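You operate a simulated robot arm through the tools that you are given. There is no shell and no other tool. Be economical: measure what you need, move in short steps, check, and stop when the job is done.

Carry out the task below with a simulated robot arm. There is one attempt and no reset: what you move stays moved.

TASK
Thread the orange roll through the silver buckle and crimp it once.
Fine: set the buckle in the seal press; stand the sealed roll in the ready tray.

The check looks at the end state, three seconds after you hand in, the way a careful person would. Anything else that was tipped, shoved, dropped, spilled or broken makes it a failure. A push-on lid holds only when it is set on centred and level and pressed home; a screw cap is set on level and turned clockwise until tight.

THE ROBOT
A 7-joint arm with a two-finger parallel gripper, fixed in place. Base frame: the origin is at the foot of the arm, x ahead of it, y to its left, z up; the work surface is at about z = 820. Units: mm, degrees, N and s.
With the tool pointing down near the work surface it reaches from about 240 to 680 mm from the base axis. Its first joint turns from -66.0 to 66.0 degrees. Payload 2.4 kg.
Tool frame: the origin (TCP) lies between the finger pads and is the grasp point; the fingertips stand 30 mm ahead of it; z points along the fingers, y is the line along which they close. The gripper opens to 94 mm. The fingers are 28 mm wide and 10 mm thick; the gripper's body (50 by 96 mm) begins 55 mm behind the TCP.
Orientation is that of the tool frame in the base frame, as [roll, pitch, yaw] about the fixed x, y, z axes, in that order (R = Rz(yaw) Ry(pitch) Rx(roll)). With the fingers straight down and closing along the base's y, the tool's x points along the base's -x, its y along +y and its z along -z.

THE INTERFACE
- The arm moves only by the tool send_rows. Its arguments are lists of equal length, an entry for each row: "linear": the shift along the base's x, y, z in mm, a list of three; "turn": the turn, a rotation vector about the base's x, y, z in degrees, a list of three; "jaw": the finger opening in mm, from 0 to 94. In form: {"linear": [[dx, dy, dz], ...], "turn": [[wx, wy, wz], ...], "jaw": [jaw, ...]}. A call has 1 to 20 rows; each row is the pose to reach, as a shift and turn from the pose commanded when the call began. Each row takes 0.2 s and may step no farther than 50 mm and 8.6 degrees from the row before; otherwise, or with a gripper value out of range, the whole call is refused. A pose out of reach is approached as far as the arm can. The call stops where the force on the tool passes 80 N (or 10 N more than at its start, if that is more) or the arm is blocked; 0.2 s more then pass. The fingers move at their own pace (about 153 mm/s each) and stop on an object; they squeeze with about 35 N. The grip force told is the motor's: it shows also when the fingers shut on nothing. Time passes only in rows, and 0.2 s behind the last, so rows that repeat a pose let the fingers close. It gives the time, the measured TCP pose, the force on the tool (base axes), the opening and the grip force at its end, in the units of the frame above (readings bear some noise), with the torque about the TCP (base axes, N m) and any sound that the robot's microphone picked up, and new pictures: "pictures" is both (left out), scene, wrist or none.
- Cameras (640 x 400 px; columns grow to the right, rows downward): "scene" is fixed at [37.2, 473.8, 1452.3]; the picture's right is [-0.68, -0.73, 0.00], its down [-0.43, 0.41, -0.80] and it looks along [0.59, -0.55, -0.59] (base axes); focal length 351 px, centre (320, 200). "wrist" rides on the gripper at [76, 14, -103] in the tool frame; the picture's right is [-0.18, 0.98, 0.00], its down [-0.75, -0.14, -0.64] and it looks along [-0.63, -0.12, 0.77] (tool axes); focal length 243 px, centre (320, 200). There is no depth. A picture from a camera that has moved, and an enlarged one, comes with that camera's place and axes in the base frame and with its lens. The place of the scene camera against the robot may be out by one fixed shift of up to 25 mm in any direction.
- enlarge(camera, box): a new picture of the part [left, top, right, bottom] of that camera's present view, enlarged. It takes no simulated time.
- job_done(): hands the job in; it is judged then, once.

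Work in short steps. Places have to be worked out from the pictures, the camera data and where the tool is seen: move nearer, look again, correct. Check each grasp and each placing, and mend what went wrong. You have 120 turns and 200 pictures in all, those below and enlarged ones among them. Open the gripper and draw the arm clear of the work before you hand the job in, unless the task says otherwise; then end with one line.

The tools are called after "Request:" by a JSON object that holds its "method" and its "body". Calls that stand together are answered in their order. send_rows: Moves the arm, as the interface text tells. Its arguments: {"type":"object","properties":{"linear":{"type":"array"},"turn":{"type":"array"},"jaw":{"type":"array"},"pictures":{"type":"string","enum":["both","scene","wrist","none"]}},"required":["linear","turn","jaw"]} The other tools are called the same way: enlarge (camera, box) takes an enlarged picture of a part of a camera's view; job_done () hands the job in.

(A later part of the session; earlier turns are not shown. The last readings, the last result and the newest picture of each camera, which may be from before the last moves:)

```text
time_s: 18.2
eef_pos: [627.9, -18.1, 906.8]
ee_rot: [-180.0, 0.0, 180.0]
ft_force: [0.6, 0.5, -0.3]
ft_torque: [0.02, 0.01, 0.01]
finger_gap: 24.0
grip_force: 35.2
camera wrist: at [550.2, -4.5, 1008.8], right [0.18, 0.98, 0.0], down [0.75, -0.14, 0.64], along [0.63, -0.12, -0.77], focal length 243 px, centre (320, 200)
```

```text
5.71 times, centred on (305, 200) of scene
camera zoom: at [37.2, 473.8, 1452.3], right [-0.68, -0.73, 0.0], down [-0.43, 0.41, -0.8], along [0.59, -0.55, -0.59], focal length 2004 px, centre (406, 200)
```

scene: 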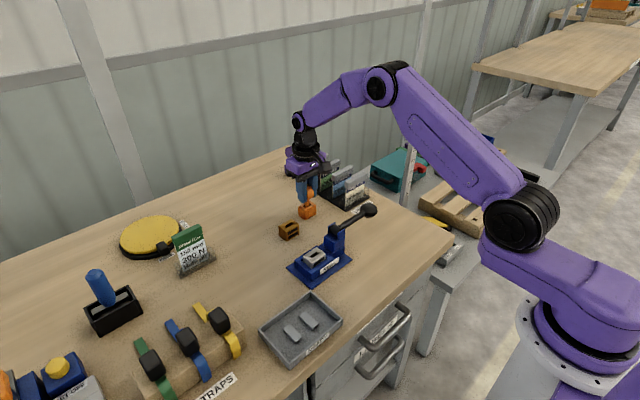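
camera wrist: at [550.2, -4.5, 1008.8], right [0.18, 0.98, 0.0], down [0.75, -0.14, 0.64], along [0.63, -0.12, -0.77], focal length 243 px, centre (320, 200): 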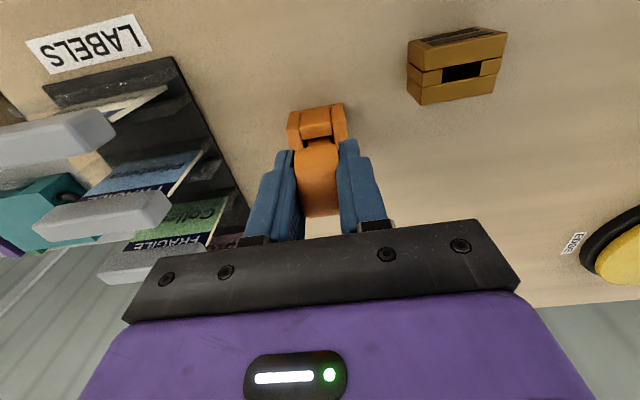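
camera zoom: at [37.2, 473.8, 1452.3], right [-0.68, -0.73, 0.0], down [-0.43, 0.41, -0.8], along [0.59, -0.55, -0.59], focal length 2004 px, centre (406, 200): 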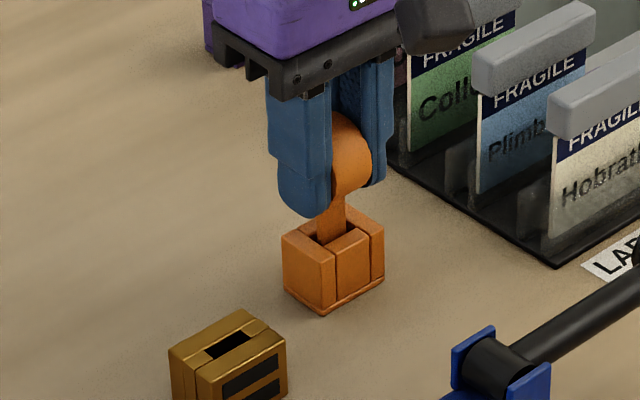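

Gripped (24 mm). I lift slowly and check that the holder stays put.

Request:
{"method": "send_rows", "body": {"linear": [[0, 0, 8], [0, 0, 18], [0, 0, 30], [0, 0, 45], [0, 0, 65], [0, 0, 65]], "turn": [[0, 0, 0], [0, 0, 0], [0, 0, 0], [0, 0, 0], [0, 0, 0], [0, 0, 0]], "jaw": [15, 15, 15, 15, 15, 15], "pictures": "both"}}

Request:
{"method": "enlarge", "body": {"camera": "scene", "box": [270, 140, 350, 230]}}

Request:
{"method": "enlarge", "body": {"camera": "wrist", "box": [240, 60, 400, 220]}}

```text
time_s: 19.6
eef_pos: [628.1, -21.4, 974.0]
ee_rot: [180.0, -0.1, -180.0]
ft_force: [-0.9, 0.6, -0.7]
ft_torque: [-0.01, 0.0, 0.01]
finger_gap: 23.9
grip_force: 35.7
camera wrist: at [551.4, -6.3, 1075.0], right [0.18, 0.98, 0.0], down [0.75, -0.14, 0.64], along [0.63, -0.12, -0.77], focal length 243 px, centre (320, 200)
```

scene: 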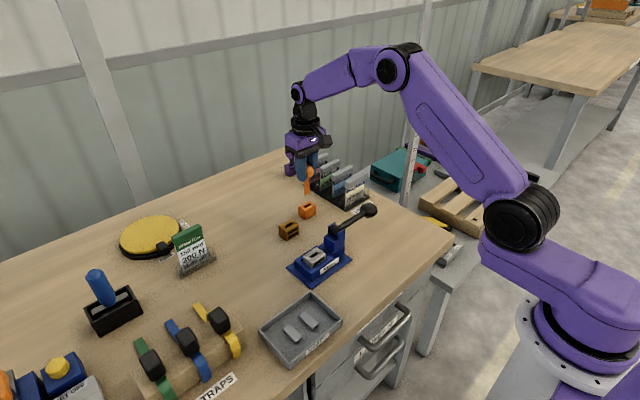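
wrist: 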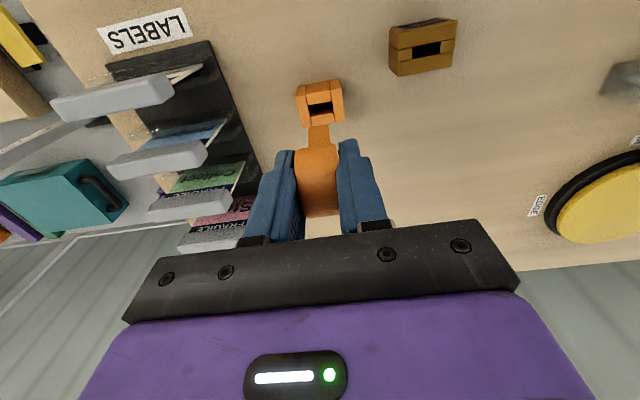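

```text
4.44 times, centred on (310, 185) of scene
camera zoom: at [37.2, 473.8, 1452.3], right [-0.68, -0.73, 0.0], down [-0.43, 0.41, -0.8], along [0.59, -0.55, -0.59], focal length 1559 px, centre (364, 267)
```

zoom: 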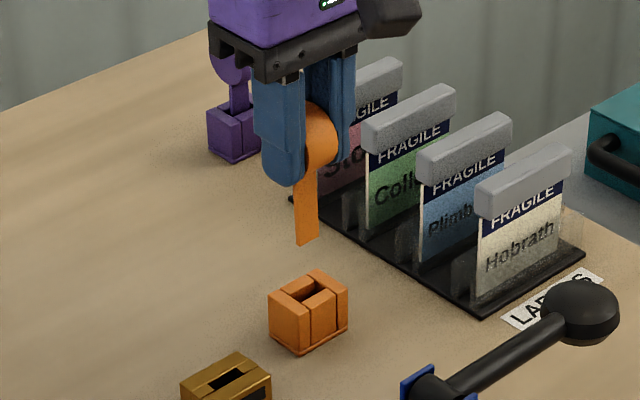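

```text
2.50 times, centred on (320, 140) of wrist
camera zoom: at [551.4, -6.3, 1075.0], right [0.18, 0.98, 0.0], down [0.75, -0.14, 0.64], along [0.63, -0.12, -0.77], focal length 606 px, centre (320, 350)
```

zoom: 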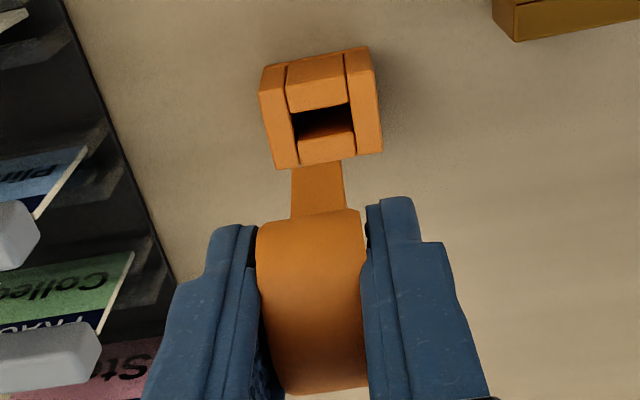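

Roll is out; tail is a flat strip, wide along y, matching the slot direction; tip ~81 mm below TCP. I carry it over the buckle's slot, hovering.

Request:
{"method": "send_rows", "body": {"linear": [[-32, 20, 15], [-65, 48, 15], [-97, 75, 15], [-130, 100, 10], [-161.5, 121, -5], [-161.5, 121, -9], [-161.5, 121, -9]], "turn": [[0, 0, 0], [0, 0, 0], [0, 0, 0], [0, 0, 0], [0, 0, 0], [0, 0, 0], [0, 0, 0]], "jaw": [15, 15, 15, 15, 15, 15, 15], "pictures": "wrist"}}

Request:
{"method": "enlarge", "body": {"camera": "wrist", "box": [260, 70, 380, 170]}}

Request:
{"method": "enlarge", "body": {"camera": "scene", "box": [280, 180, 360, 280]}}

```text
time_s: 21.2
eef_pos: [466.8, 98.1, 964.2]
ee_rot: [-180.0, 0.0, 180.0]
ft_force: [-0.2, 0.3, -0.5]
ft_torque: [0.01, 0.01, 0.0]
finger_gap: 23.7
grip_force: 35.2
camera wrist: at [389.3, 113.2, 1066.0], right [0.18, 0.98, 0.0], down [0.75, -0.14, 0.64], along [0.63, -0.12, -0.77], focal length 243 px, centre (320, 200)
```

wrist: 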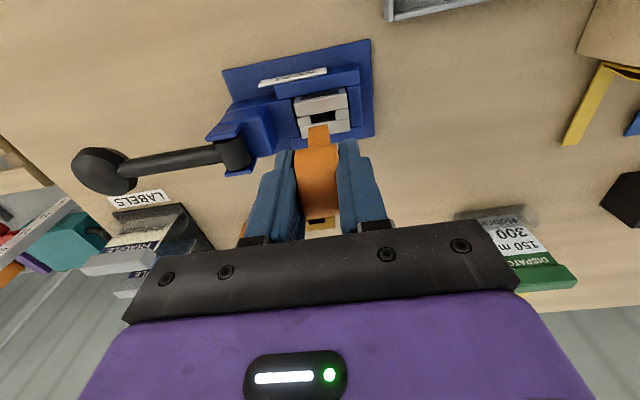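

```text
4.00 times, centred on (320, 120) of wrist
camera zoom: at [389.3, 113.2, 1066.0], right [0.18, 0.98, 0.0], down [0.75, -0.14, 0.64], along [0.63, -0.12, -0.77], focal length 970 px, centre (320, 520)
```

zoom: 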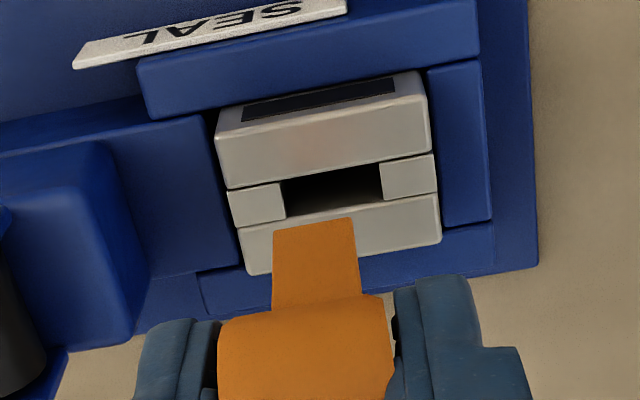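

```text
4.00 times, centred on (320, 230) of scene
camera zoom: at [37.2, 473.8, 1452.3], right [-0.68, -0.73, 0.0], down [-0.43, 0.41, -0.8], along [0.59, -0.55, -0.59], focal length 1403 px, centre (320, 80)
```

zoom: 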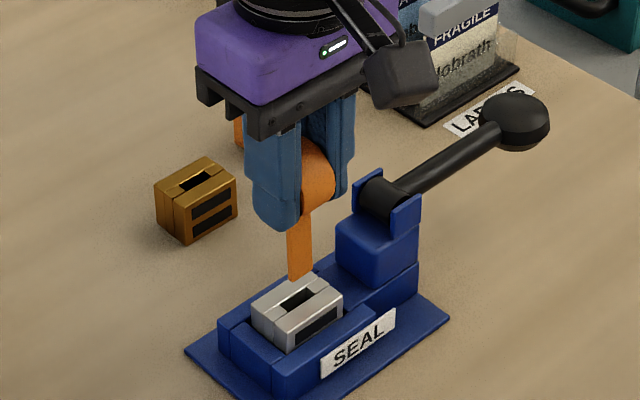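

Slot centre (466.5,101.0); the tail tip is about 3.7 mm toward -y of it. I correct y and lower to a few mm above the slot for a closer comparison.

Request:
{"method": "send_rows", "body": {"linear": [[0.3, 3.5, 0], [0.3, 3.5, -7], [0.3, 3.5, -12], [0.3, 3.5, -12], [0.3, 3.5, -12]], "turn": [[0, 0, 0], [0, 0, 0], [0, 0, 0], [0, 0, 0], [0, 0, 0]], "jaw": [15, 15, 15, 15, 15], "pictures": "wrist"}}

Request:
{"method": "enlarge", "body": {"camera": "wrist", "box": [270, 80, 370, 160]}}

Request:
{"method": "enlarge", "body": {"camera": "scene", "box": [290, 220, 350, 275]}}

```text
time_s: 22.4
eef_pos: [467.4, 104.1, 951.0]
ee_rot: [180.0, -0.1, 179.9]
ft_force: [-0.4, -0.4, -0.7]
ft_torque: [-0.03, 0.0, -0.01]
finger_gap: 23.8
grip_force: 35.4
camera wrist: at [389.6, 118.2, 1053.3], right [0.18, 0.98, 0.0], down [0.75, -0.14, 0.64], along [0.63, -0.12, -0.77], focal length 243 px, centre (320, 200)
```

wrist: 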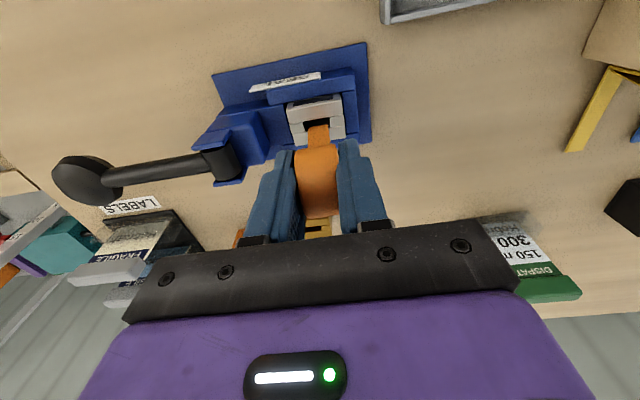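

```text
5.00 times, centred on (320, 120) of wrist
camera zoom: at [389.6, 118.2, 1053.3], right [0.18, 0.98, 0.0], down [0.75, -0.14, 0.64], along [0.63, -0.12, -0.77], focal length 1213 px, centre (320, 600)
```

zoom: 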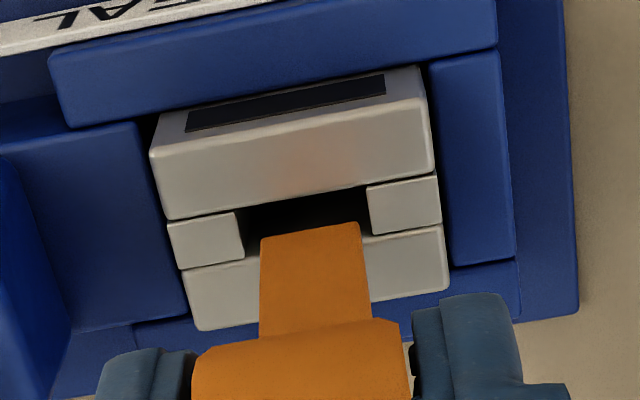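

```text
7.27 times, centred on (320, 248) of scene
camera zoom: at [37.2, 473.8, 1452.3], right [-0.68, -0.73, 0.0], down [-0.43, 0.41, -0.8], along [0.59, -0.55, -0.59], focal length 2551 px, centre (320, -146)
```

zoom: 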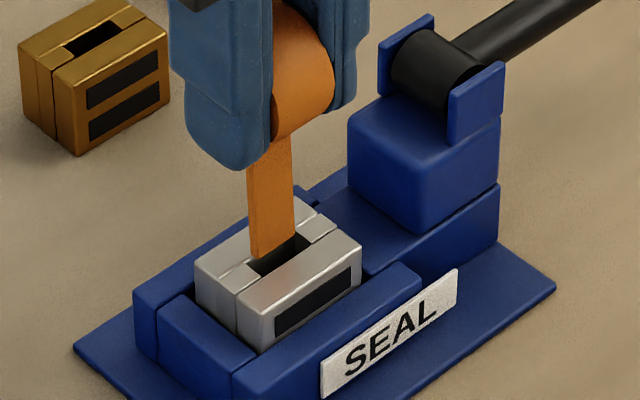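

Tip and slot coincide within ~0.5 mm in both axes. I lower slowly 14 mm, watching force.

Request:
{"method": "send_rows", "body": {"linear": [[0, -0.3, -4], [0, -0.3, -8], [0, -0.3, -11], [0, -0.3, -14], [0, -0.3, -14]], "turn": [[0, 0, 0], [0, 0, 0], [0, 0, 0], [0, 0, 0], [0, 0, 0]], "jaw": [15, 15, 15, 15, 15], "pictures": "wrist"}}

Request:
{"method": "enlarge", "body": {"camera": "wrist", "box": [270, 80, 370, 160]}}

Request:
{"method": "enlarge", "body": {"camera": "scene", "box": [290, 220, 350, 275]}}

```text
time_s: 23.6
eef_pos: [468.2, 104.5, 936.9]
ee_rot: [-179.9, -0.1, -180.0]
ft_force: [0.0, 1.0, -0.7]
ft_torque: [0.0, -0.03, -0.02]
finger_gap: 23.9
grip_force: 34.5
camera wrist: at [390.5, 118.3, 1038.8], right [0.18, 0.98, 0.0], down [0.75, -0.14, 0.64], along [0.63, -0.12, -0.77], focal length 243 px, centre (320, 200)
```

wrist: 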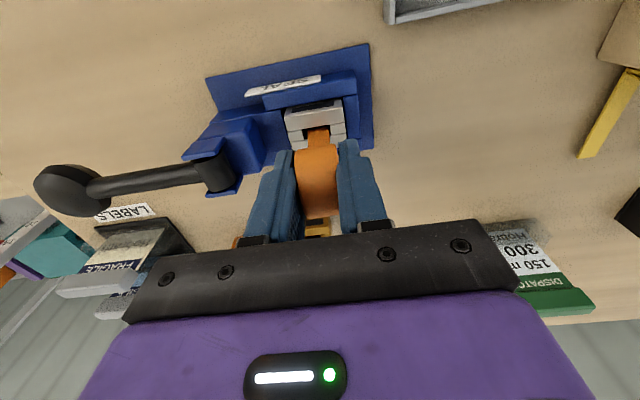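

```text
5.00 times, centred on (320, 120) of wrist
camera zoom: at [390.5, 118.3, 1038.8], right [0.18, 0.98, 0.0], down [0.75, -0.14, 0.64], along [0.63, -0.12, -0.77], focal length 1213 px, centre (320, 600)
```

zoom: 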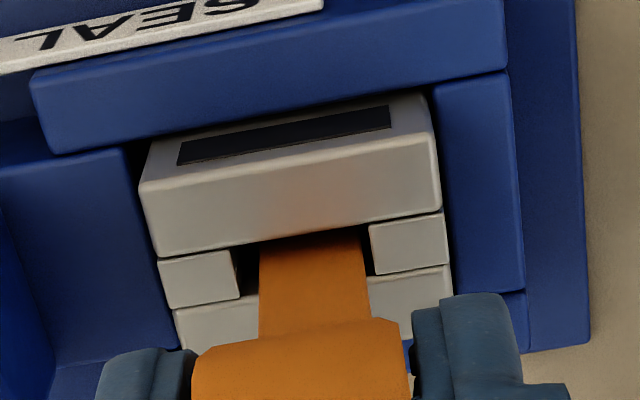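

```text
7.27 times, centred on (320, 248) of scene
camera zoom: at [37.2, 473.8, 1452.3], right [-0.68, -0.73, 0.0], down [-0.43, 0.41, -0.8], along [0.59, -0.55, -0.59], focal length 2551 px, centre (320, -146)
```

zoom: 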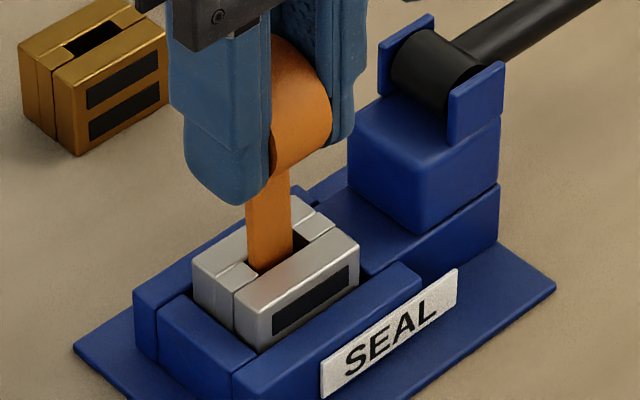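

The tip is in the slot with no contact force. I nudge y by -1.2 and continue lowering.

Request:
{"method": "send_rows", "body": {"linear": [[0, -1.2, -2], [0, -1.2, -7], [0, -1.2, -12], [0, -1.2, -17], [0, -1.2, -20], [0, -1.2, -20]], "turn": [[0, 0, 0], [0, 0, 0], [0, 0, 0], [0, 0, 0], [0, 0, 0], [0, 0, 0]], "jaw": [15, 15, 15, 15, 15, 15], "pictures": "wrist"}}

Request:
{"method": "enlarge", "body": {"camera": "wrist", "box": [270, 80, 370, 160]}}

Request:
{"method": "enlarge", "body": {"camera": "scene", "box": [290, 220, 350, 275]}}

```text
time_s: 25.0
eef_pos: [468.5, 102.4, 918.1]
ee_rot: [-179.9, -0.1, 180.0]
ft_force: [0.0, -0.5, 0.2]
ft_torque: [0.01, -0.06, -0.01]
finger_gap: 24.3
grip_force: 34.7
camera wrist: at [390.3, 117.7, 1019.4], right [0.18, 0.98, 0.0], down [0.75, -0.14, 0.64], along [0.63, -0.12, -0.77], focal length 243 px, centre (320, 200)
```

wrist: 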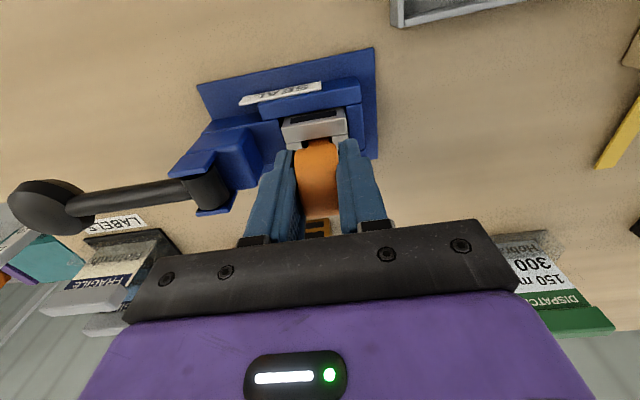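

```text
5.00 times, centred on (320, 120) of wrist
camera zoom: at [390.3, 117.7, 1019.4], right [0.18, 0.98, 0.0], down [0.75, -0.14, 0.64], along [0.63, -0.12, -0.77], focal length 1213 px, centre (320, 600)
```

zoom: 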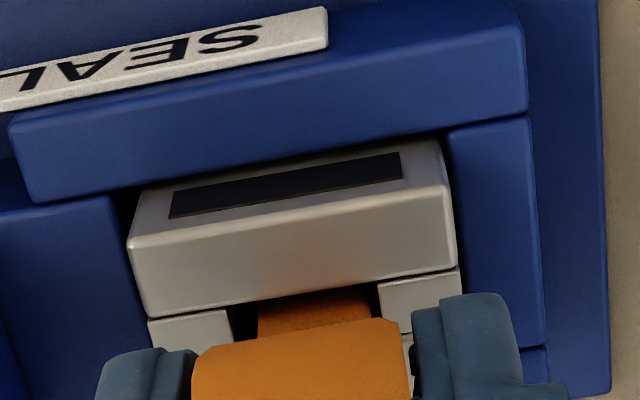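

```text
7.27 times, centred on (320, 248) of scene
camera zoom: at [37.2, 473.8, 1452.3], right [-0.68, -0.73, 0.0], down [-0.43, 0.41, -0.8], along [0.59, -0.55, -0.59], focal length 2551 px, centre (320, -146)
```

zoom: 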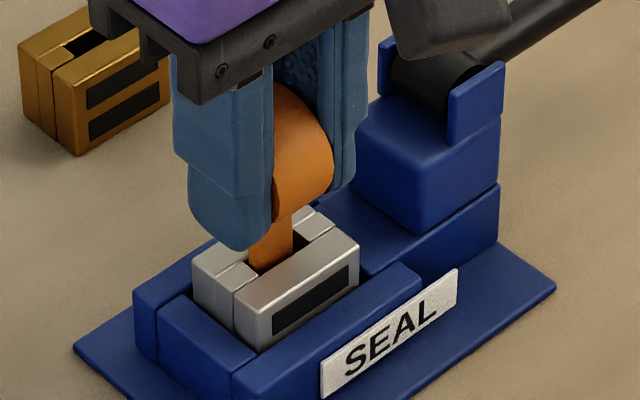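

Still free. I lower in smaller steps, looking for floor contact.

Request:
{"method": "send_rows", "body": {"linear": [[0, 0, -2], [0, 0, -4], [0, 0, -6], [0, 0, -8], [0, 0, -8]], "turn": [[0, 0, 0], [0, 0, 0], [0, 0, 0], [0, 0, 0], [0, 0, 0]], "jaw": [15, 15, 15, 15, 15], "pictures": "none"}}

```text
time_s: 26.2
eef_pos: [468.2, 102.2, 910.1]
ee_rot: [-180.0, 0.0, 179.9]
ft_force: [-0.4, -1.3, -0.2]
ft_torque: [0.01, -0.01, 0.01]
finger_gap: 23.6
grip_force: 34.7
```

No contact yet; two more millimetre-steps.

Request:
{"method": "send_rows", "body": {"linear": [[0, 0, -1], [0, 0, -2], [0, 0, -3], [0, 0, -4], [0, 0, -4]], "turn": [[0, 0, 0], [0, 0, 0], [0, 0, 0], [0, 0, 0], [0, 0, 0]], "jaw": [15, 15, 15, 15, 15], "pictures": "both"}}

Request:
{"method": "enlarge", "body": {"camera": "wrist", "box": [270, 80, 370, 160]}}

Request:
{"method": "enlarge", "body": {"camera": "scene", "box": [290, 220, 350, 275]}}

```text
time_s: 27.4
eef_pos: [467.9, 103.2, 906.6]
ee_rot: [180.0, 0.1, -180.0]
ft_force: [-3.5, -1.3, 26.9]
ft_torque: [-0.01, 0.16, 0.01]
finger_gap: 23.9
grip_force: 34.7
camera wrist: at [389.9, 117.3, 1008.3], right [0.18, 0.98, 0.0], down [0.75, -0.14, 0.64], along [0.63, -0.12, -0.77], focal length 243 px, centre (320, 200)
```

scene: 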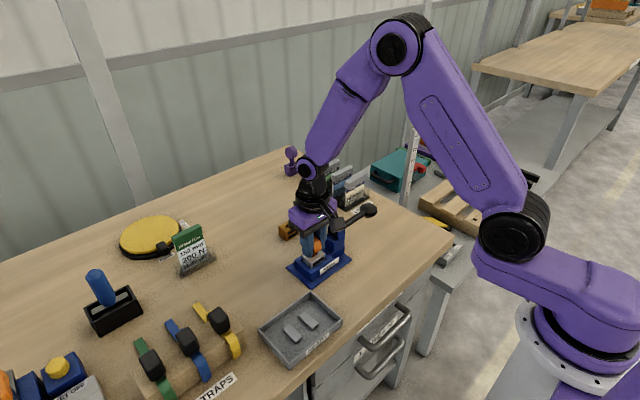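
wrist: 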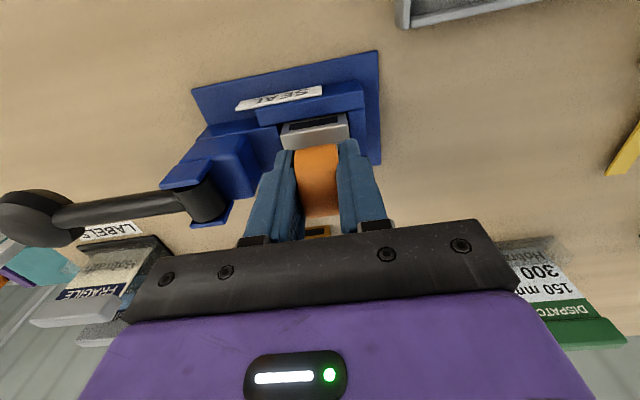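

```text
5.00 times, centred on (320, 120) of wrist
camera zoom: at [389.9, 117.3, 1008.3], right [0.18, 0.98, 0.0], down [0.75, -0.14, 0.64], along [0.63, -0.12, -0.77], focal length 1213 px, centre (320, 600)
```

zoom: 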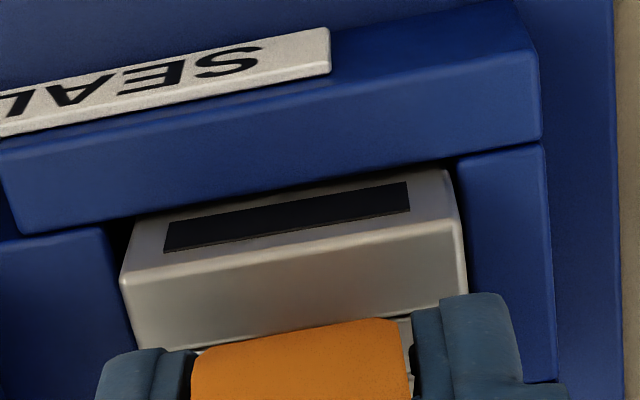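

```text
7.27 times, centred on (320, 248) of scene
camera zoom: at [36.7, 473.6, 1452.4], right [-0.68, -0.73, 0.0], down [-0.43, 0.41, -0.8], along [0.59, -0.55, -0.59], focal length 2551 px, centre (320, -146)
```

zoom: 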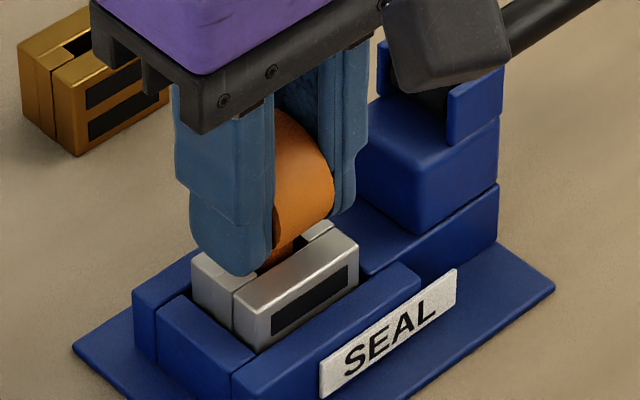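

Floor contact (27 N) — the tail is threaded right through. I ease up 1 mm, open and withdraw upward.

Request:
{"method": "send_rows", "body": {"linear": [[0, 0, 1.2], [0, 0, 1.2], [0, 0, 1.2], [0, 0, 1.2], [0, 0, 20], [0, 0, 50], [0, 0, 80], [0, 0, 80]], "turn": [[0, 0, 0], [0, 0, 0], [0, 0, 0], [0, 0, 0], [0, 0, 0], [0, 0, 0], [0, 0, 0], [0, 0, 0]], "jaw": [23, 28, 36, 36, 36, 36, 36, 36], "pictures": "both"}}

Request:
{"method": "enlarge", "body": {"camera": "wrist", "box": [240, 60, 400, 180]}}

Request:
{"method": "enlarge", "body": {"camera": "scene", "box": [290, 190, 390, 280]}}

```text
time_s: 29.2
eef_pos: [467.5, 102.4, 988.2]
ee_rot: [180.0, 0.0, 180.0]
ft_force: [-0.7, -0.3, -0.2]
ft_torque: [0.03, -0.03, -0.02]
finger_gap: 36.1
grip_force: 0.1
camera wrist: at [389.3, 117.1, 1090.4], right [0.18, 0.98, 0.0], down [0.75, -0.14, 0.64], along [0.63, -0.12, -0.77], focal length 243 px, centre (320, 200)
```

scene: 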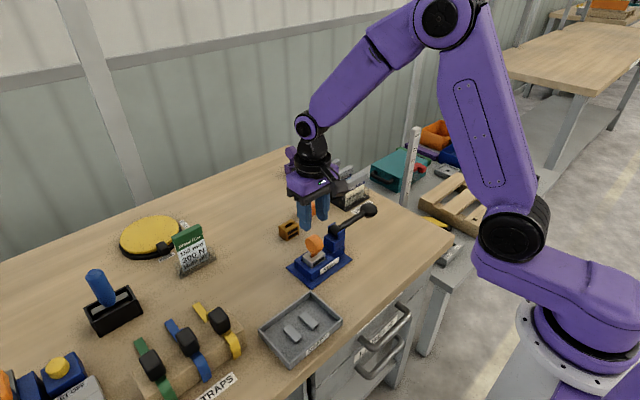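
wrist: 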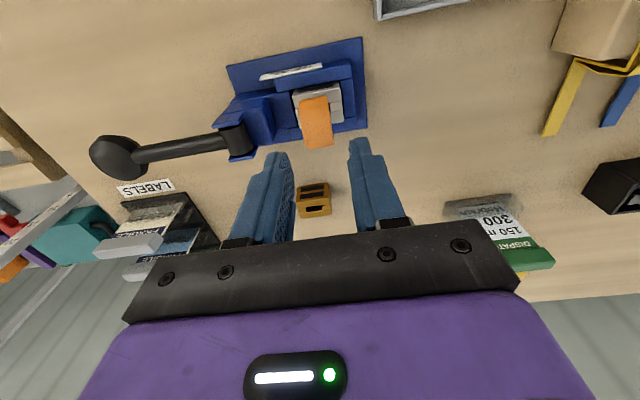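

```text
3.33 times, centred on (320, 120) of wrist
camera zoom: at [389.3, 117.1, 1090.4], right [0.18, 0.98, 0.0], down [0.75, -0.14, 0.64], along [0.63, -0.12, -0.77], focal length 809 px, centre (320, 467)
```

zoom: 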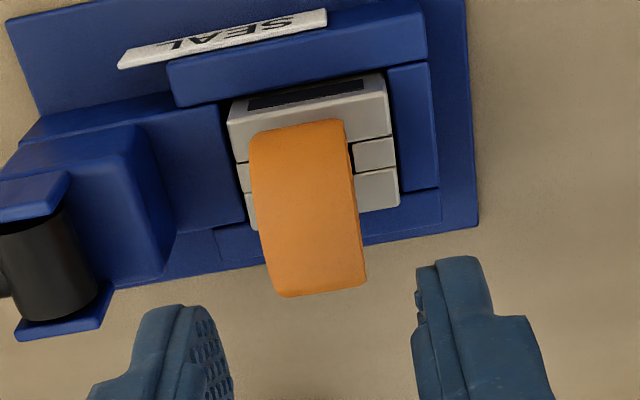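

```text
4.44 times, centred on (340, 235) of scene
camera zoom: at [37.2, 473.8, 1452.3], right [-0.68, -0.73, 0.0], down [-0.43, 0.41, -0.8], along [0.59, -0.55, -0.59], focal length 1559 px, centre (231, 44)
```

zoom: 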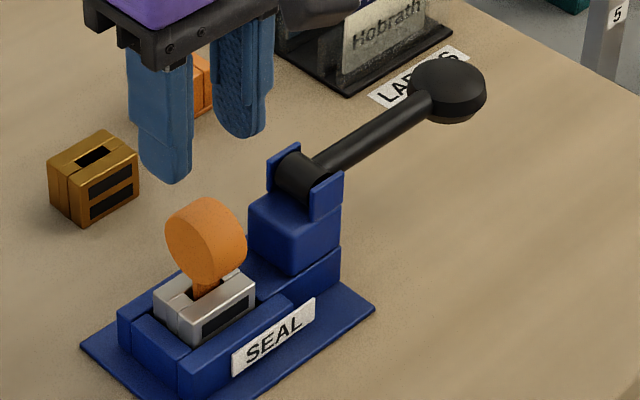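

The roll stands threaded in the buckle. Now I go to look closely at the lever knob.

Request:
{"method": "send_rows", "body": {"linear": [[-20, -40, 20], [-40, -80, 20], [-60, -120, 20], [-80, -160, 10], [-85, -185, 0], [-85, -185, 0]], "turn": [[0, 0, 0], [0, 0, 0], [0, 0, 0], [0, 0, 0], [0, 0, 0], [0, 0, 0]], "jaw": [20, 0, 0, 0, 0, 0], "pictures": "both"}}

Request:
{"method": "enlarge", "body": {"camera": "wrist", "box": [220, 100, 460, 240]}}

Request:
{"method": "enlarge", "body": {"camera": "scene", "box": [290, 190, 390, 280]}}

```text
time_s: 30.6
eef_pos: [382.9, -81.6, 985.0]
ee_rot: [180.0, 0.0, 180.0]
ft_force: [-0.2, 0.4, 0.2]
ft_torque: [-0.01, -0.02, 0.0]
finger_gap: 0.0
grip_force: 33.2
camera wrist: at [306.0, -67.6, 1086.2], right [0.18, 0.98, 0.0], down [0.75, -0.14, 0.64], along [0.63, -0.12, -0.77], focal length 243 px, centre (320, 200)
```

scene: 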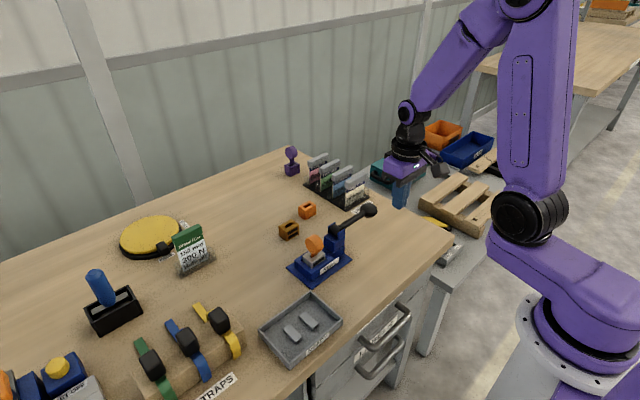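
wrist: 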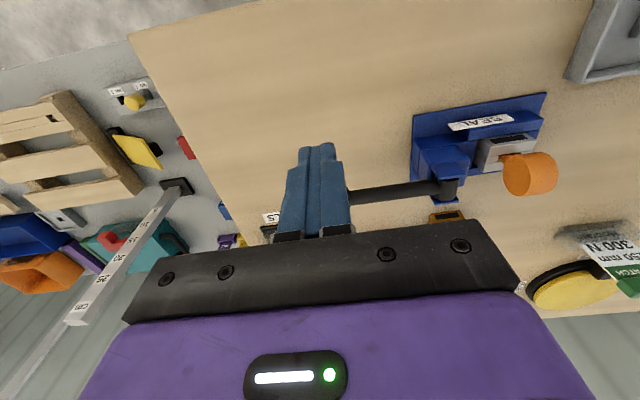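

```text
2.67 times, centred on (340, 170) of wrist
camera zoom: at [306.0, -67.6, 1086.2], right [0.18, 0.98, 0.0], down [0.75, -0.14, 0.64], along [0.63, -0.12, -0.77], focal length 647 px, centre (267, 280)
```

zoom: 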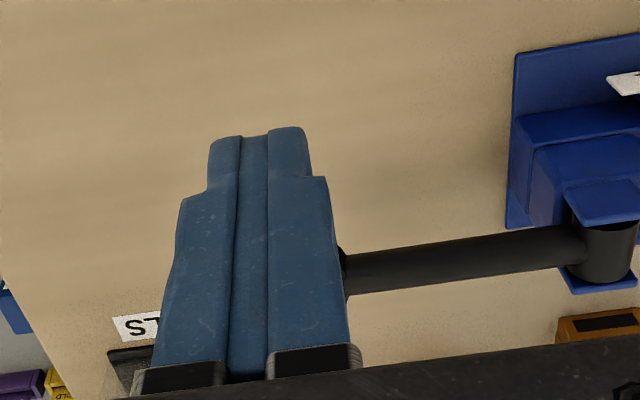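

```text
4.44 times, centred on (340, 235) of scene
camera zoom: at [37.2, 473.8, 1452.3], right [-0.68, -0.73, 0.0], down [-0.43, 0.41, -0.8], along [0.59, -0.55, -0.59], focal length 1559 px, centre (231, 44)
```

zoom: 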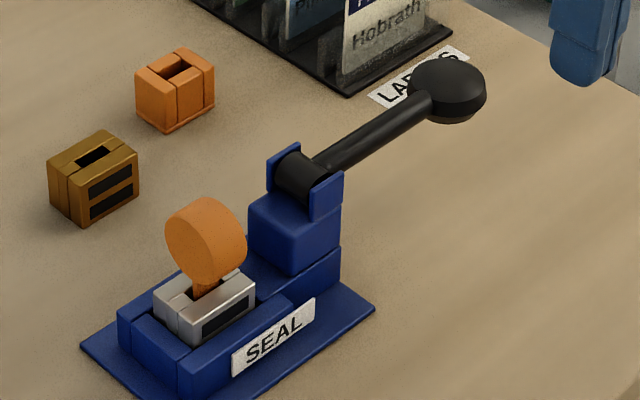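

The fingers hide the knob; I open them to see it.

Request:
{"method": "send_rows", "body": {"linear": [[0, 0, 0], [0, 0, 0]], "turn": [[0, 0, 0], [0, 0, 0]], "jaw": [94, 94], "pictures": "wrist"}}

Request:
{"method": "enlarge", "body": {"camera": "wrist", "box": [240, 100, 480, 240]}}

```text
time_s: 31.2
eef_pos: [383.6, -81.2, 984.6]
ee_rot: [-180.0, 0.0, 179.9]
ft_force: [0.6, -0.3, -0.9]
ft_torque: [-0.02, -0.01, 0.01]
finger_gap: 93.8
grip_force: 0.1
camera wrist: at [306.3, -67.2, 1086.3], right [0.18, 0.98, 0.0], down [0.75, -0.14, 0.64], along [0.63, -0.12, -0.77], focal length 243 px, centre (320, 200)
```

wrist: 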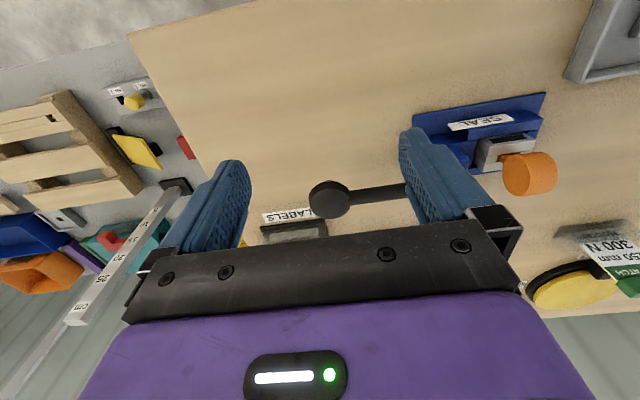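

```text
2.67 times, centred on (360, 170) of wrist
camera zoom: at [306.3, -67.2, 1086.3], right [0.18, 0.98, 0.0], down [0.75, -0.14, 0.64], along [0.63, -0.12, -0.77], focal length 647 px, centre (213, 280)
```

zoom: 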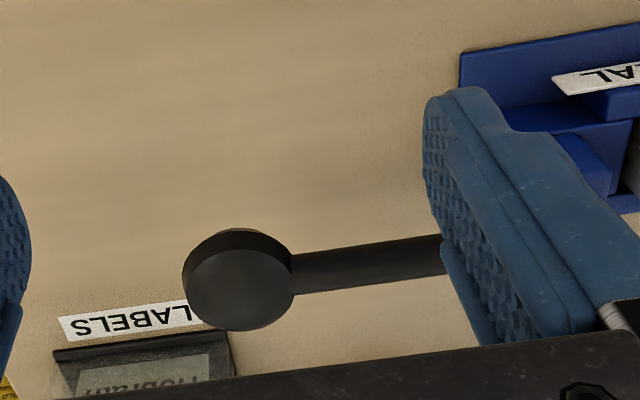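

The knob is a flat pad, centre ≈(465.5,-87), top z≈900, with the lever near-horizontal: made to be pressed down. I move above it with the jaws closed.

Request:
{"method": "send_rows", "body": {"linear": [[40, -3, 0], [82, -6, 0], [82, -6, -20], [82, -6, -35], [82, -6, -35]], "turn": [[0, 0, 0], [0, 0, 0], [0, 0, 0], [0, 0, 0], [0, 0, 0]], "jaw": [40, 0, 0, 0, 0], "pictures": "both"}}

Request:
{"method": "enlarge", "body": {"camera": "scene", "box": [310, 160, 430, 270]}}

Request:
{"method": "enlarge", "body": {"camera": "wrist", "box": [240, 60, 440, 200]}}

```text
time_s: 32.4
eef_pos: [465.9, -90.1, 950.3]
ee_rot: [-180.0, -0.1, 180.0]
ft_force: [0.1, -0.4, -0.5]
ft_torque: [0.02, -0.01, -0.03]
finger_gap: 0.1
grip_force: 33.2
camera wrist: at [388.8, -74.2, 1051.9], right [0.18, 0.98, 0.0], down [0.75, -0.14, 0.64], along [0.63, -0.12, -0.77], focal length 243 px, centre (320, 200)
```

scene: 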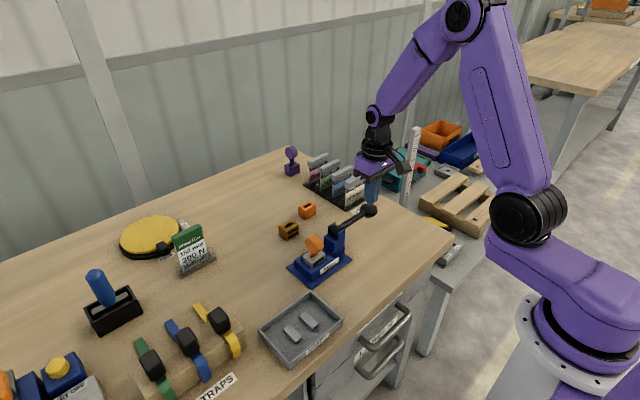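
wrist: 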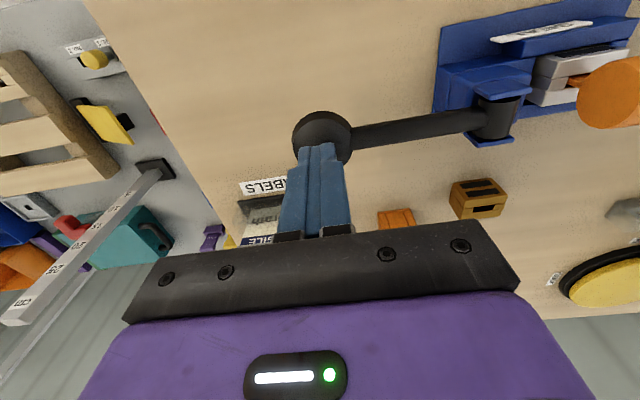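

```text
3.64 times, centred on (370, 215) of scene
camera zoom: at [37.2, 473.8, 1452.3], right [-0.68, -0.73, 0.0], down [-0.43, 0.41, -0.8], along [0.59, -0.55, -0.59], focal length 1275 px, centre (138, 146)
```

zoom: 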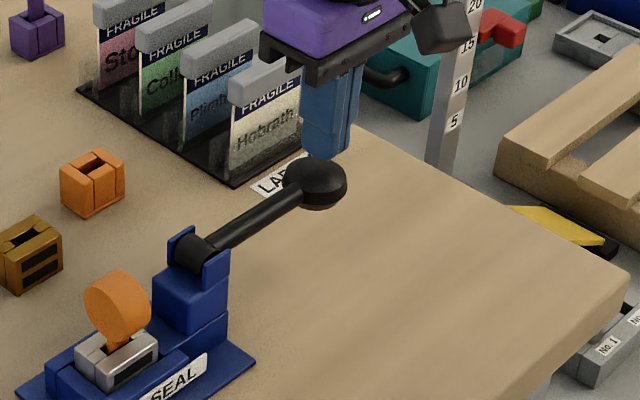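

```text
2.86 times, centred on (340, 130) of wrist
camera zoom: at [388.8, -74.2, 1051.9], right [0.18, 0.98, 0.0], down [0.75, -0.14, 0.64], along [0.63, -0.12, -0.77], focal length 693 px, centre (263, 400)
```

zoom: 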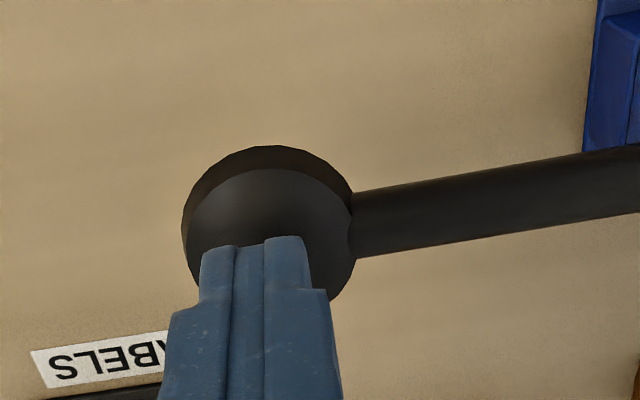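

Pad top confirmed at (465.7,-86.8,899.6). I press down in steps and watch the force.

Request:
{"method": "send_rows", "body": {"linear": [[0, 1, -10], [0, 1, -18], [0, 1, -22], [0, 1, -25], [0, 1, -25]], "turn": [[0, 0, 0], [0, 0, 0], [0, 0, 0], [0, 0, 0], [0, 0, 0]], "jaw": [0, 0, 0, 0, 0], "pictures": "scene"}}

Request:
{"method": "enlarge", "body": {"camera": "scene", "box": [290, 180, 410, 290]}}

```text
time_s: 33.6
eef_pos: [465.4, -87.3, 927.9]
ee_rot: [180.0, 0.1, 180.0]
ft_force: [1.8, -2.2, 2.9]
ft_torque: [-0.03, -0.08, -0.01]
finger_gap: 0.1
grip_force: 32.7
```

scene: 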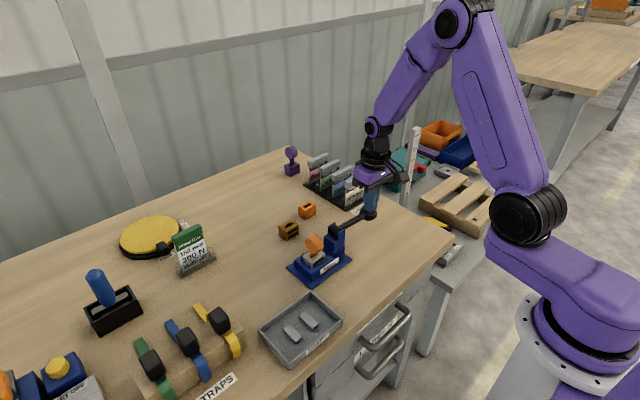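

```text
3.64 times, centred on (350, 235) of scene
camera zoom: at [37.2, 473.8, 1452.3], right [-0.68, -0.73, 0.0], down [-0.43, 0.41, -0.8], along [0.59, -0.55, -0.59], focal length 1275 px, centre (211, 73)
```

zoom: 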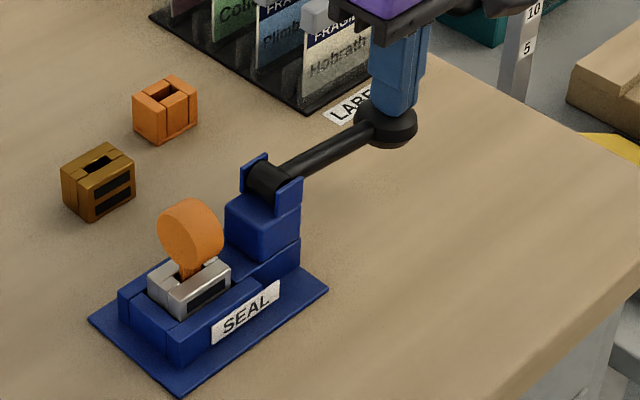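

Light contact and the lever yields (≈3 N). Continue pressing downward.

Request:
{"method": "send_rows", "body": {"linear": [[0, 0, -5], [0, 0.5, -10], [0, 1, -15], [0, 1.5, -20], [0, 1.5, -20]], "turn": [[0, 0, 0], [0, 0, 0], [0, 0, 0], [0, 0, 0], [0, 0, 0]], "jaw": [0, 0, 0, 0, 0], "pictures": "scene"}}

Request:
{"method": "enlarge", "body": {"camera": "scene", "box": [290, 180, 410, 290]}}

```text
time_s: 34.8
eef_pos: [465.0, -84.9, 907.4]
ee_rot: [-180.0, 0.1, -180.0]
ft_force: [5.8, -1.1, 5.1]
ft_torque: [0.0, -0.21, -0.05]
finger_gap: 0.2
grip_force: 33.8
```

scene: 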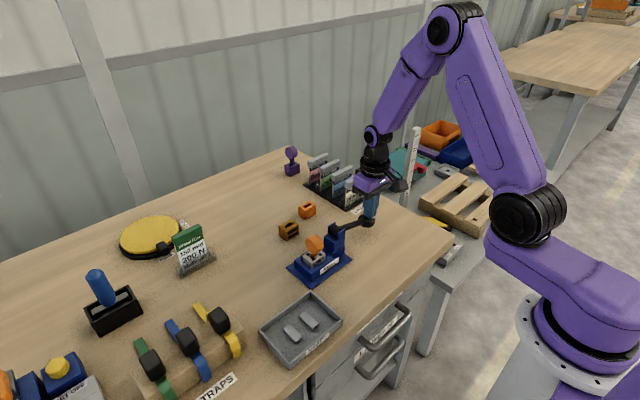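

```text
3.64 times, centred on (350, 235) of scene
camera zoom: at [37.2, 473.8, 1452.3], right [-0.68, -0.73, 0.0], down [-0.43, 0.41, -0.8], along [0.59, -0.55, -0.59], focal length 1275 px, centre (211, 73)
```

zoom: 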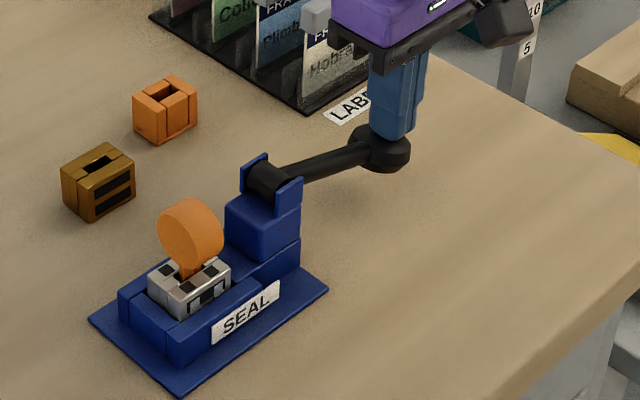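

The buckle's appearance changed (dark marks). I look closer before pressing further.

Request:
{"method": "enlarge", "body": {"camera": "scene", "box": [300, 225, 350, 270]}}

Request:
{"method": "enlarge", "body": {"camera": "wrist", "box": [420, 0, 640, 150]}}

```text
8.89 times, centred on (325, 248) of scene
camera zoom: at [37.2, 473.8, 1452.3], right [-0.68, -0.73, 0.0], down [-0.43, 0.41, -0.8], along [0.59, -0.55, -0.59], focal length 3118 px, centre (276, -222)
```

zoom: 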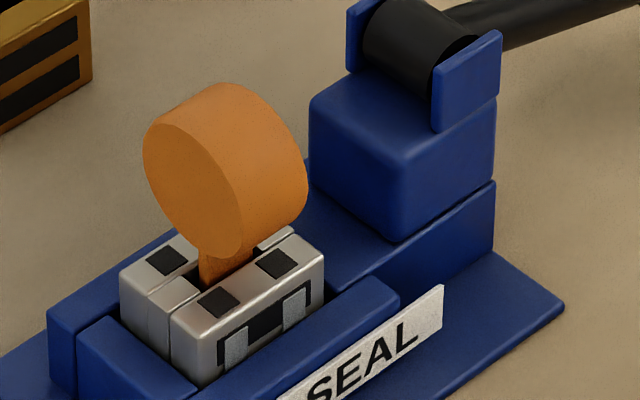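

```text
2.67 times, centred on (530, 75) of wrist
camera zoom: at [386.6, -71.6, 1008.3], right [0.18, 0.98, 0.0], down [0.75, -0.14, 0.64], along [0.63, -0.12, -0.77], focal length 647 px, centre (-240, 533)
```

zoom: 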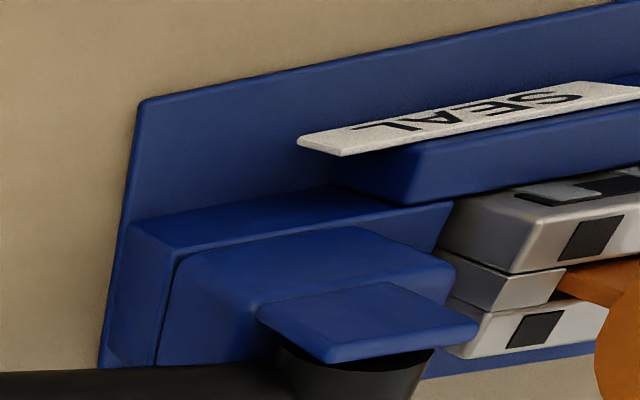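

Crimp marks have appeared on top and sides: the crimp has been made. I stop pressing and raise off the lever.

Request:
{"method": "send_rows", "body": {"linear": [[0, -1, 10], [0, -2, 20], [0, -2, 35], [0, -2, 60], [0, -2, 80], [0, -2, 80]], "turn": [[0, 0, 0], [0, 0, 0], [0, 0, 0], [0, 0, 0], [0, 0, 0], [0, 0, 0]], "jaw": [0, 0, 0, 0, 0, 0], "pictures": "scene"}}

Request:
{"method": "enlarge", "body": {"camera": "scene", "box": [290, 190, 390, 280]}}

```text
time_s: 36.2
eef_pos: [465.2, -88.4, 987.1]
ee_rot: [179.9, 0.0, 180.0]
ft_force: [1.0, -0.2, -0.6]
ft_torque: [0.0, 0.0, 0.01]
finger_gap: 0.0
grip_force: 33.2
```

scene: 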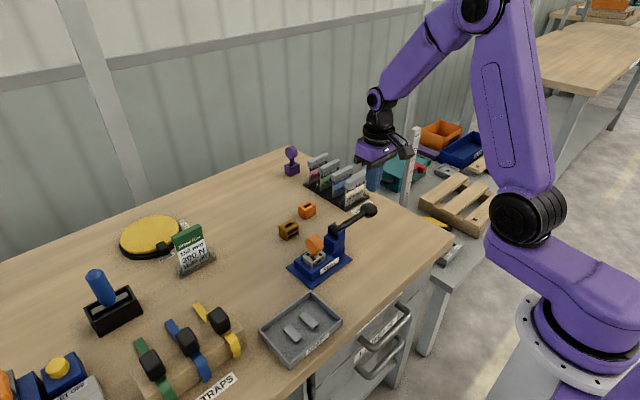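

```text
4.44 times, centred on (340, 235) of scene
camera zoom: at [37.2, 473.8, 1452.3], right [-0.68, -0.73, 0.0], down [-0.43, 0.41, -0.8], along [0.59, -0.55, -0.59], focal length 1559 px, centre (231, 44)
```

zoom: 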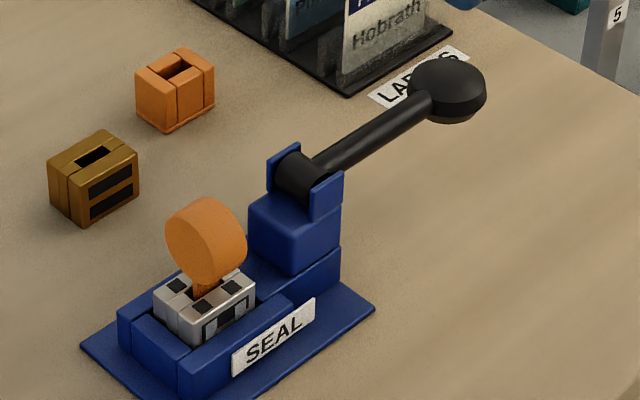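

Lever has returned to rest and the buckle shows one crimp. I move back above the roll with jaws at 44.

Request:
{"method": "send_rows", "body": {"linear": [[0, 40, 10], [1, 80, 10], [2, 120, 10], [2, 160, 10], [2.5, 190, 0], [2.5, 190, 0]], "turn": [[0, 0, 0], [0, 0, 0], [0, 0, 0], [0, 0, 0], [0, 0, 0], [0, 0, 0]], "jaw": [20, 44, 44, 44, 44, 44], "pictures": "wrist"}}

Request:
{"method": "enlarge", "body": {"camera": "wrist", "box": [240, 60, 400, 180]}}

```text
time_s: 37.6
eef_pos: [468.5, 102.2, 984.5]
ee_rot: [180.0, 0.0, -179.9]
ft_force: [-0.3, 0.4, -0.1]
ft_torque: [0.04, -0.01, 0.02]
finger_gap: 44.2
grip_force: 0.1
camera wrist: at [391.2, 116.5, 1085.5], right [0.18, 0.98, 0.0], down [0.75, -0.14, 0.64], along [0.63, -0.12, -0.77], focal length 243 px, centre (320, 200)
```

wrist: 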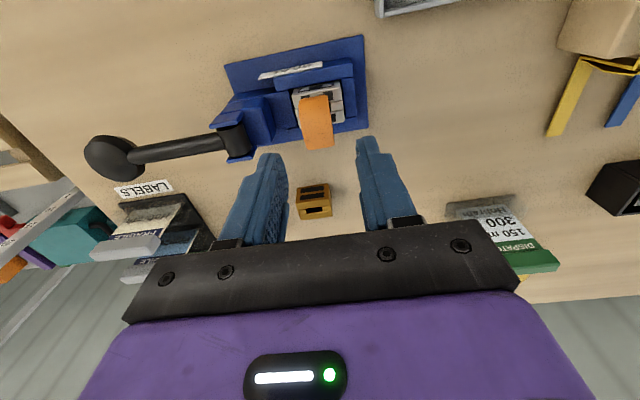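

```text
3.33 times, centred on (320, 120) of wrist
camera zoom: at [391.2, 116.5, 1085.5], right [0.18, 0.98, 0.0], down [0.75, -0.14, 0.64], along [0.63, -0.12, -0.77], focal length 809 px, centre (320, 467)
```

zoom: 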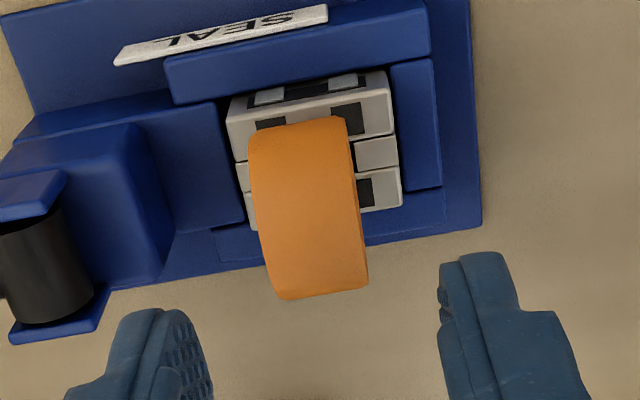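

Disc centre y≈101. I descend to the same grip height and close.

Request:
{"method": "send_rows", "body": {"linear": [[0, -0.8, -30], [0, -0.8, -60], [0, -0.8, -76.5], [0, -0.8, -76.5], [0, -0.8, -76.5], [0, -0.8, -76.5], [0, -0.8, -76.5]], "turn": [[0, 0, 0], [0, 0, 0], [0, 0, 0], [0, 0, 0], [0, 0, 0], [0, 0, 0], [0, 0, 0]], "jaw": [44, 44, 44, 36, 28, 15, 15], "pictures": "both"}}

Request:
{"method": "enlarge", "body": {"camera": "scene", "box": [290, 200, 370, 280]}}

```text
time_s: 39.2
eef_pos: [466.8, 102.5, 909.0]
ee_rot: [180.0, -0.1, -180.0]
ft_force: [0.8, 0.1, -1.0]
ft_torque: [0.02, 0.01, 0.0]
finger_gap: 23.7
grip_force: 34.8
camera wrist: at [389.8, 116.7, 1010.2], right [0.18, 0.98, 0.0], down [0.75, -0.14, 0.64], along [0.63, -0.12, -0.77], focal length 243 px, centre (320, 200)
```

scene: 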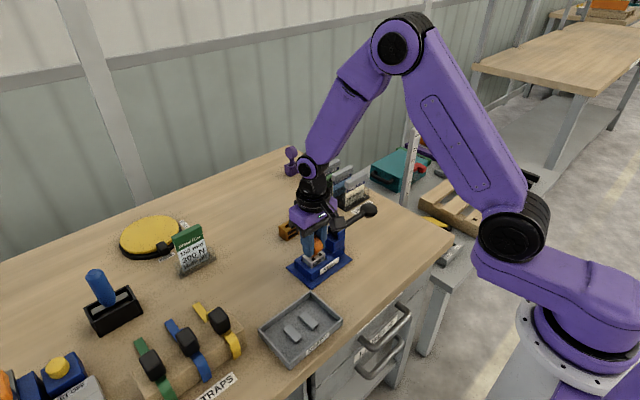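
wrist: 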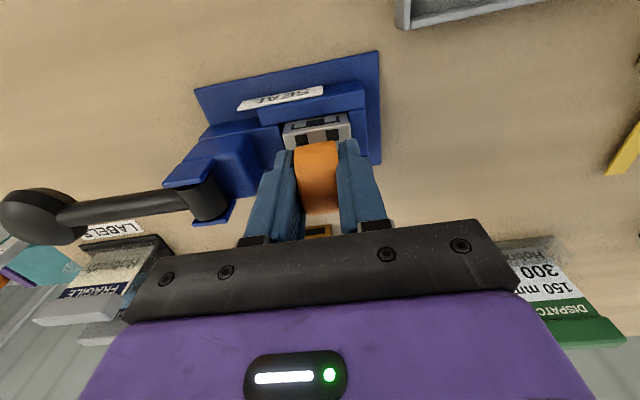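

```text
5.00 times, centred on (330, 240) of scene
camera zoom: at [37.2, 473.8, 1452.3], right [-0.68, -0.73, 0.0], down [-0.43, 0.41, -0.8], along [0.59, -0.55, -0.59], focal length 1754 px, centre (270, 0)
```

zoom: 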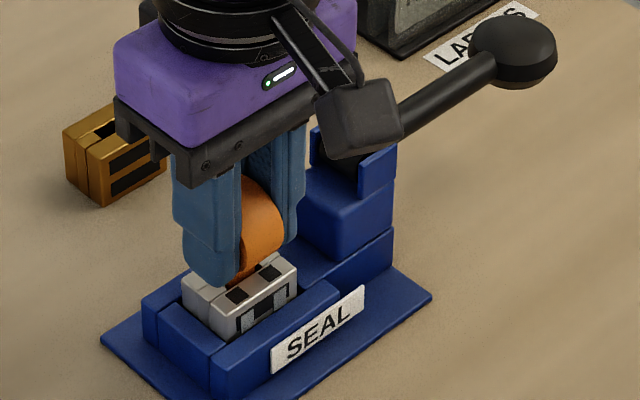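

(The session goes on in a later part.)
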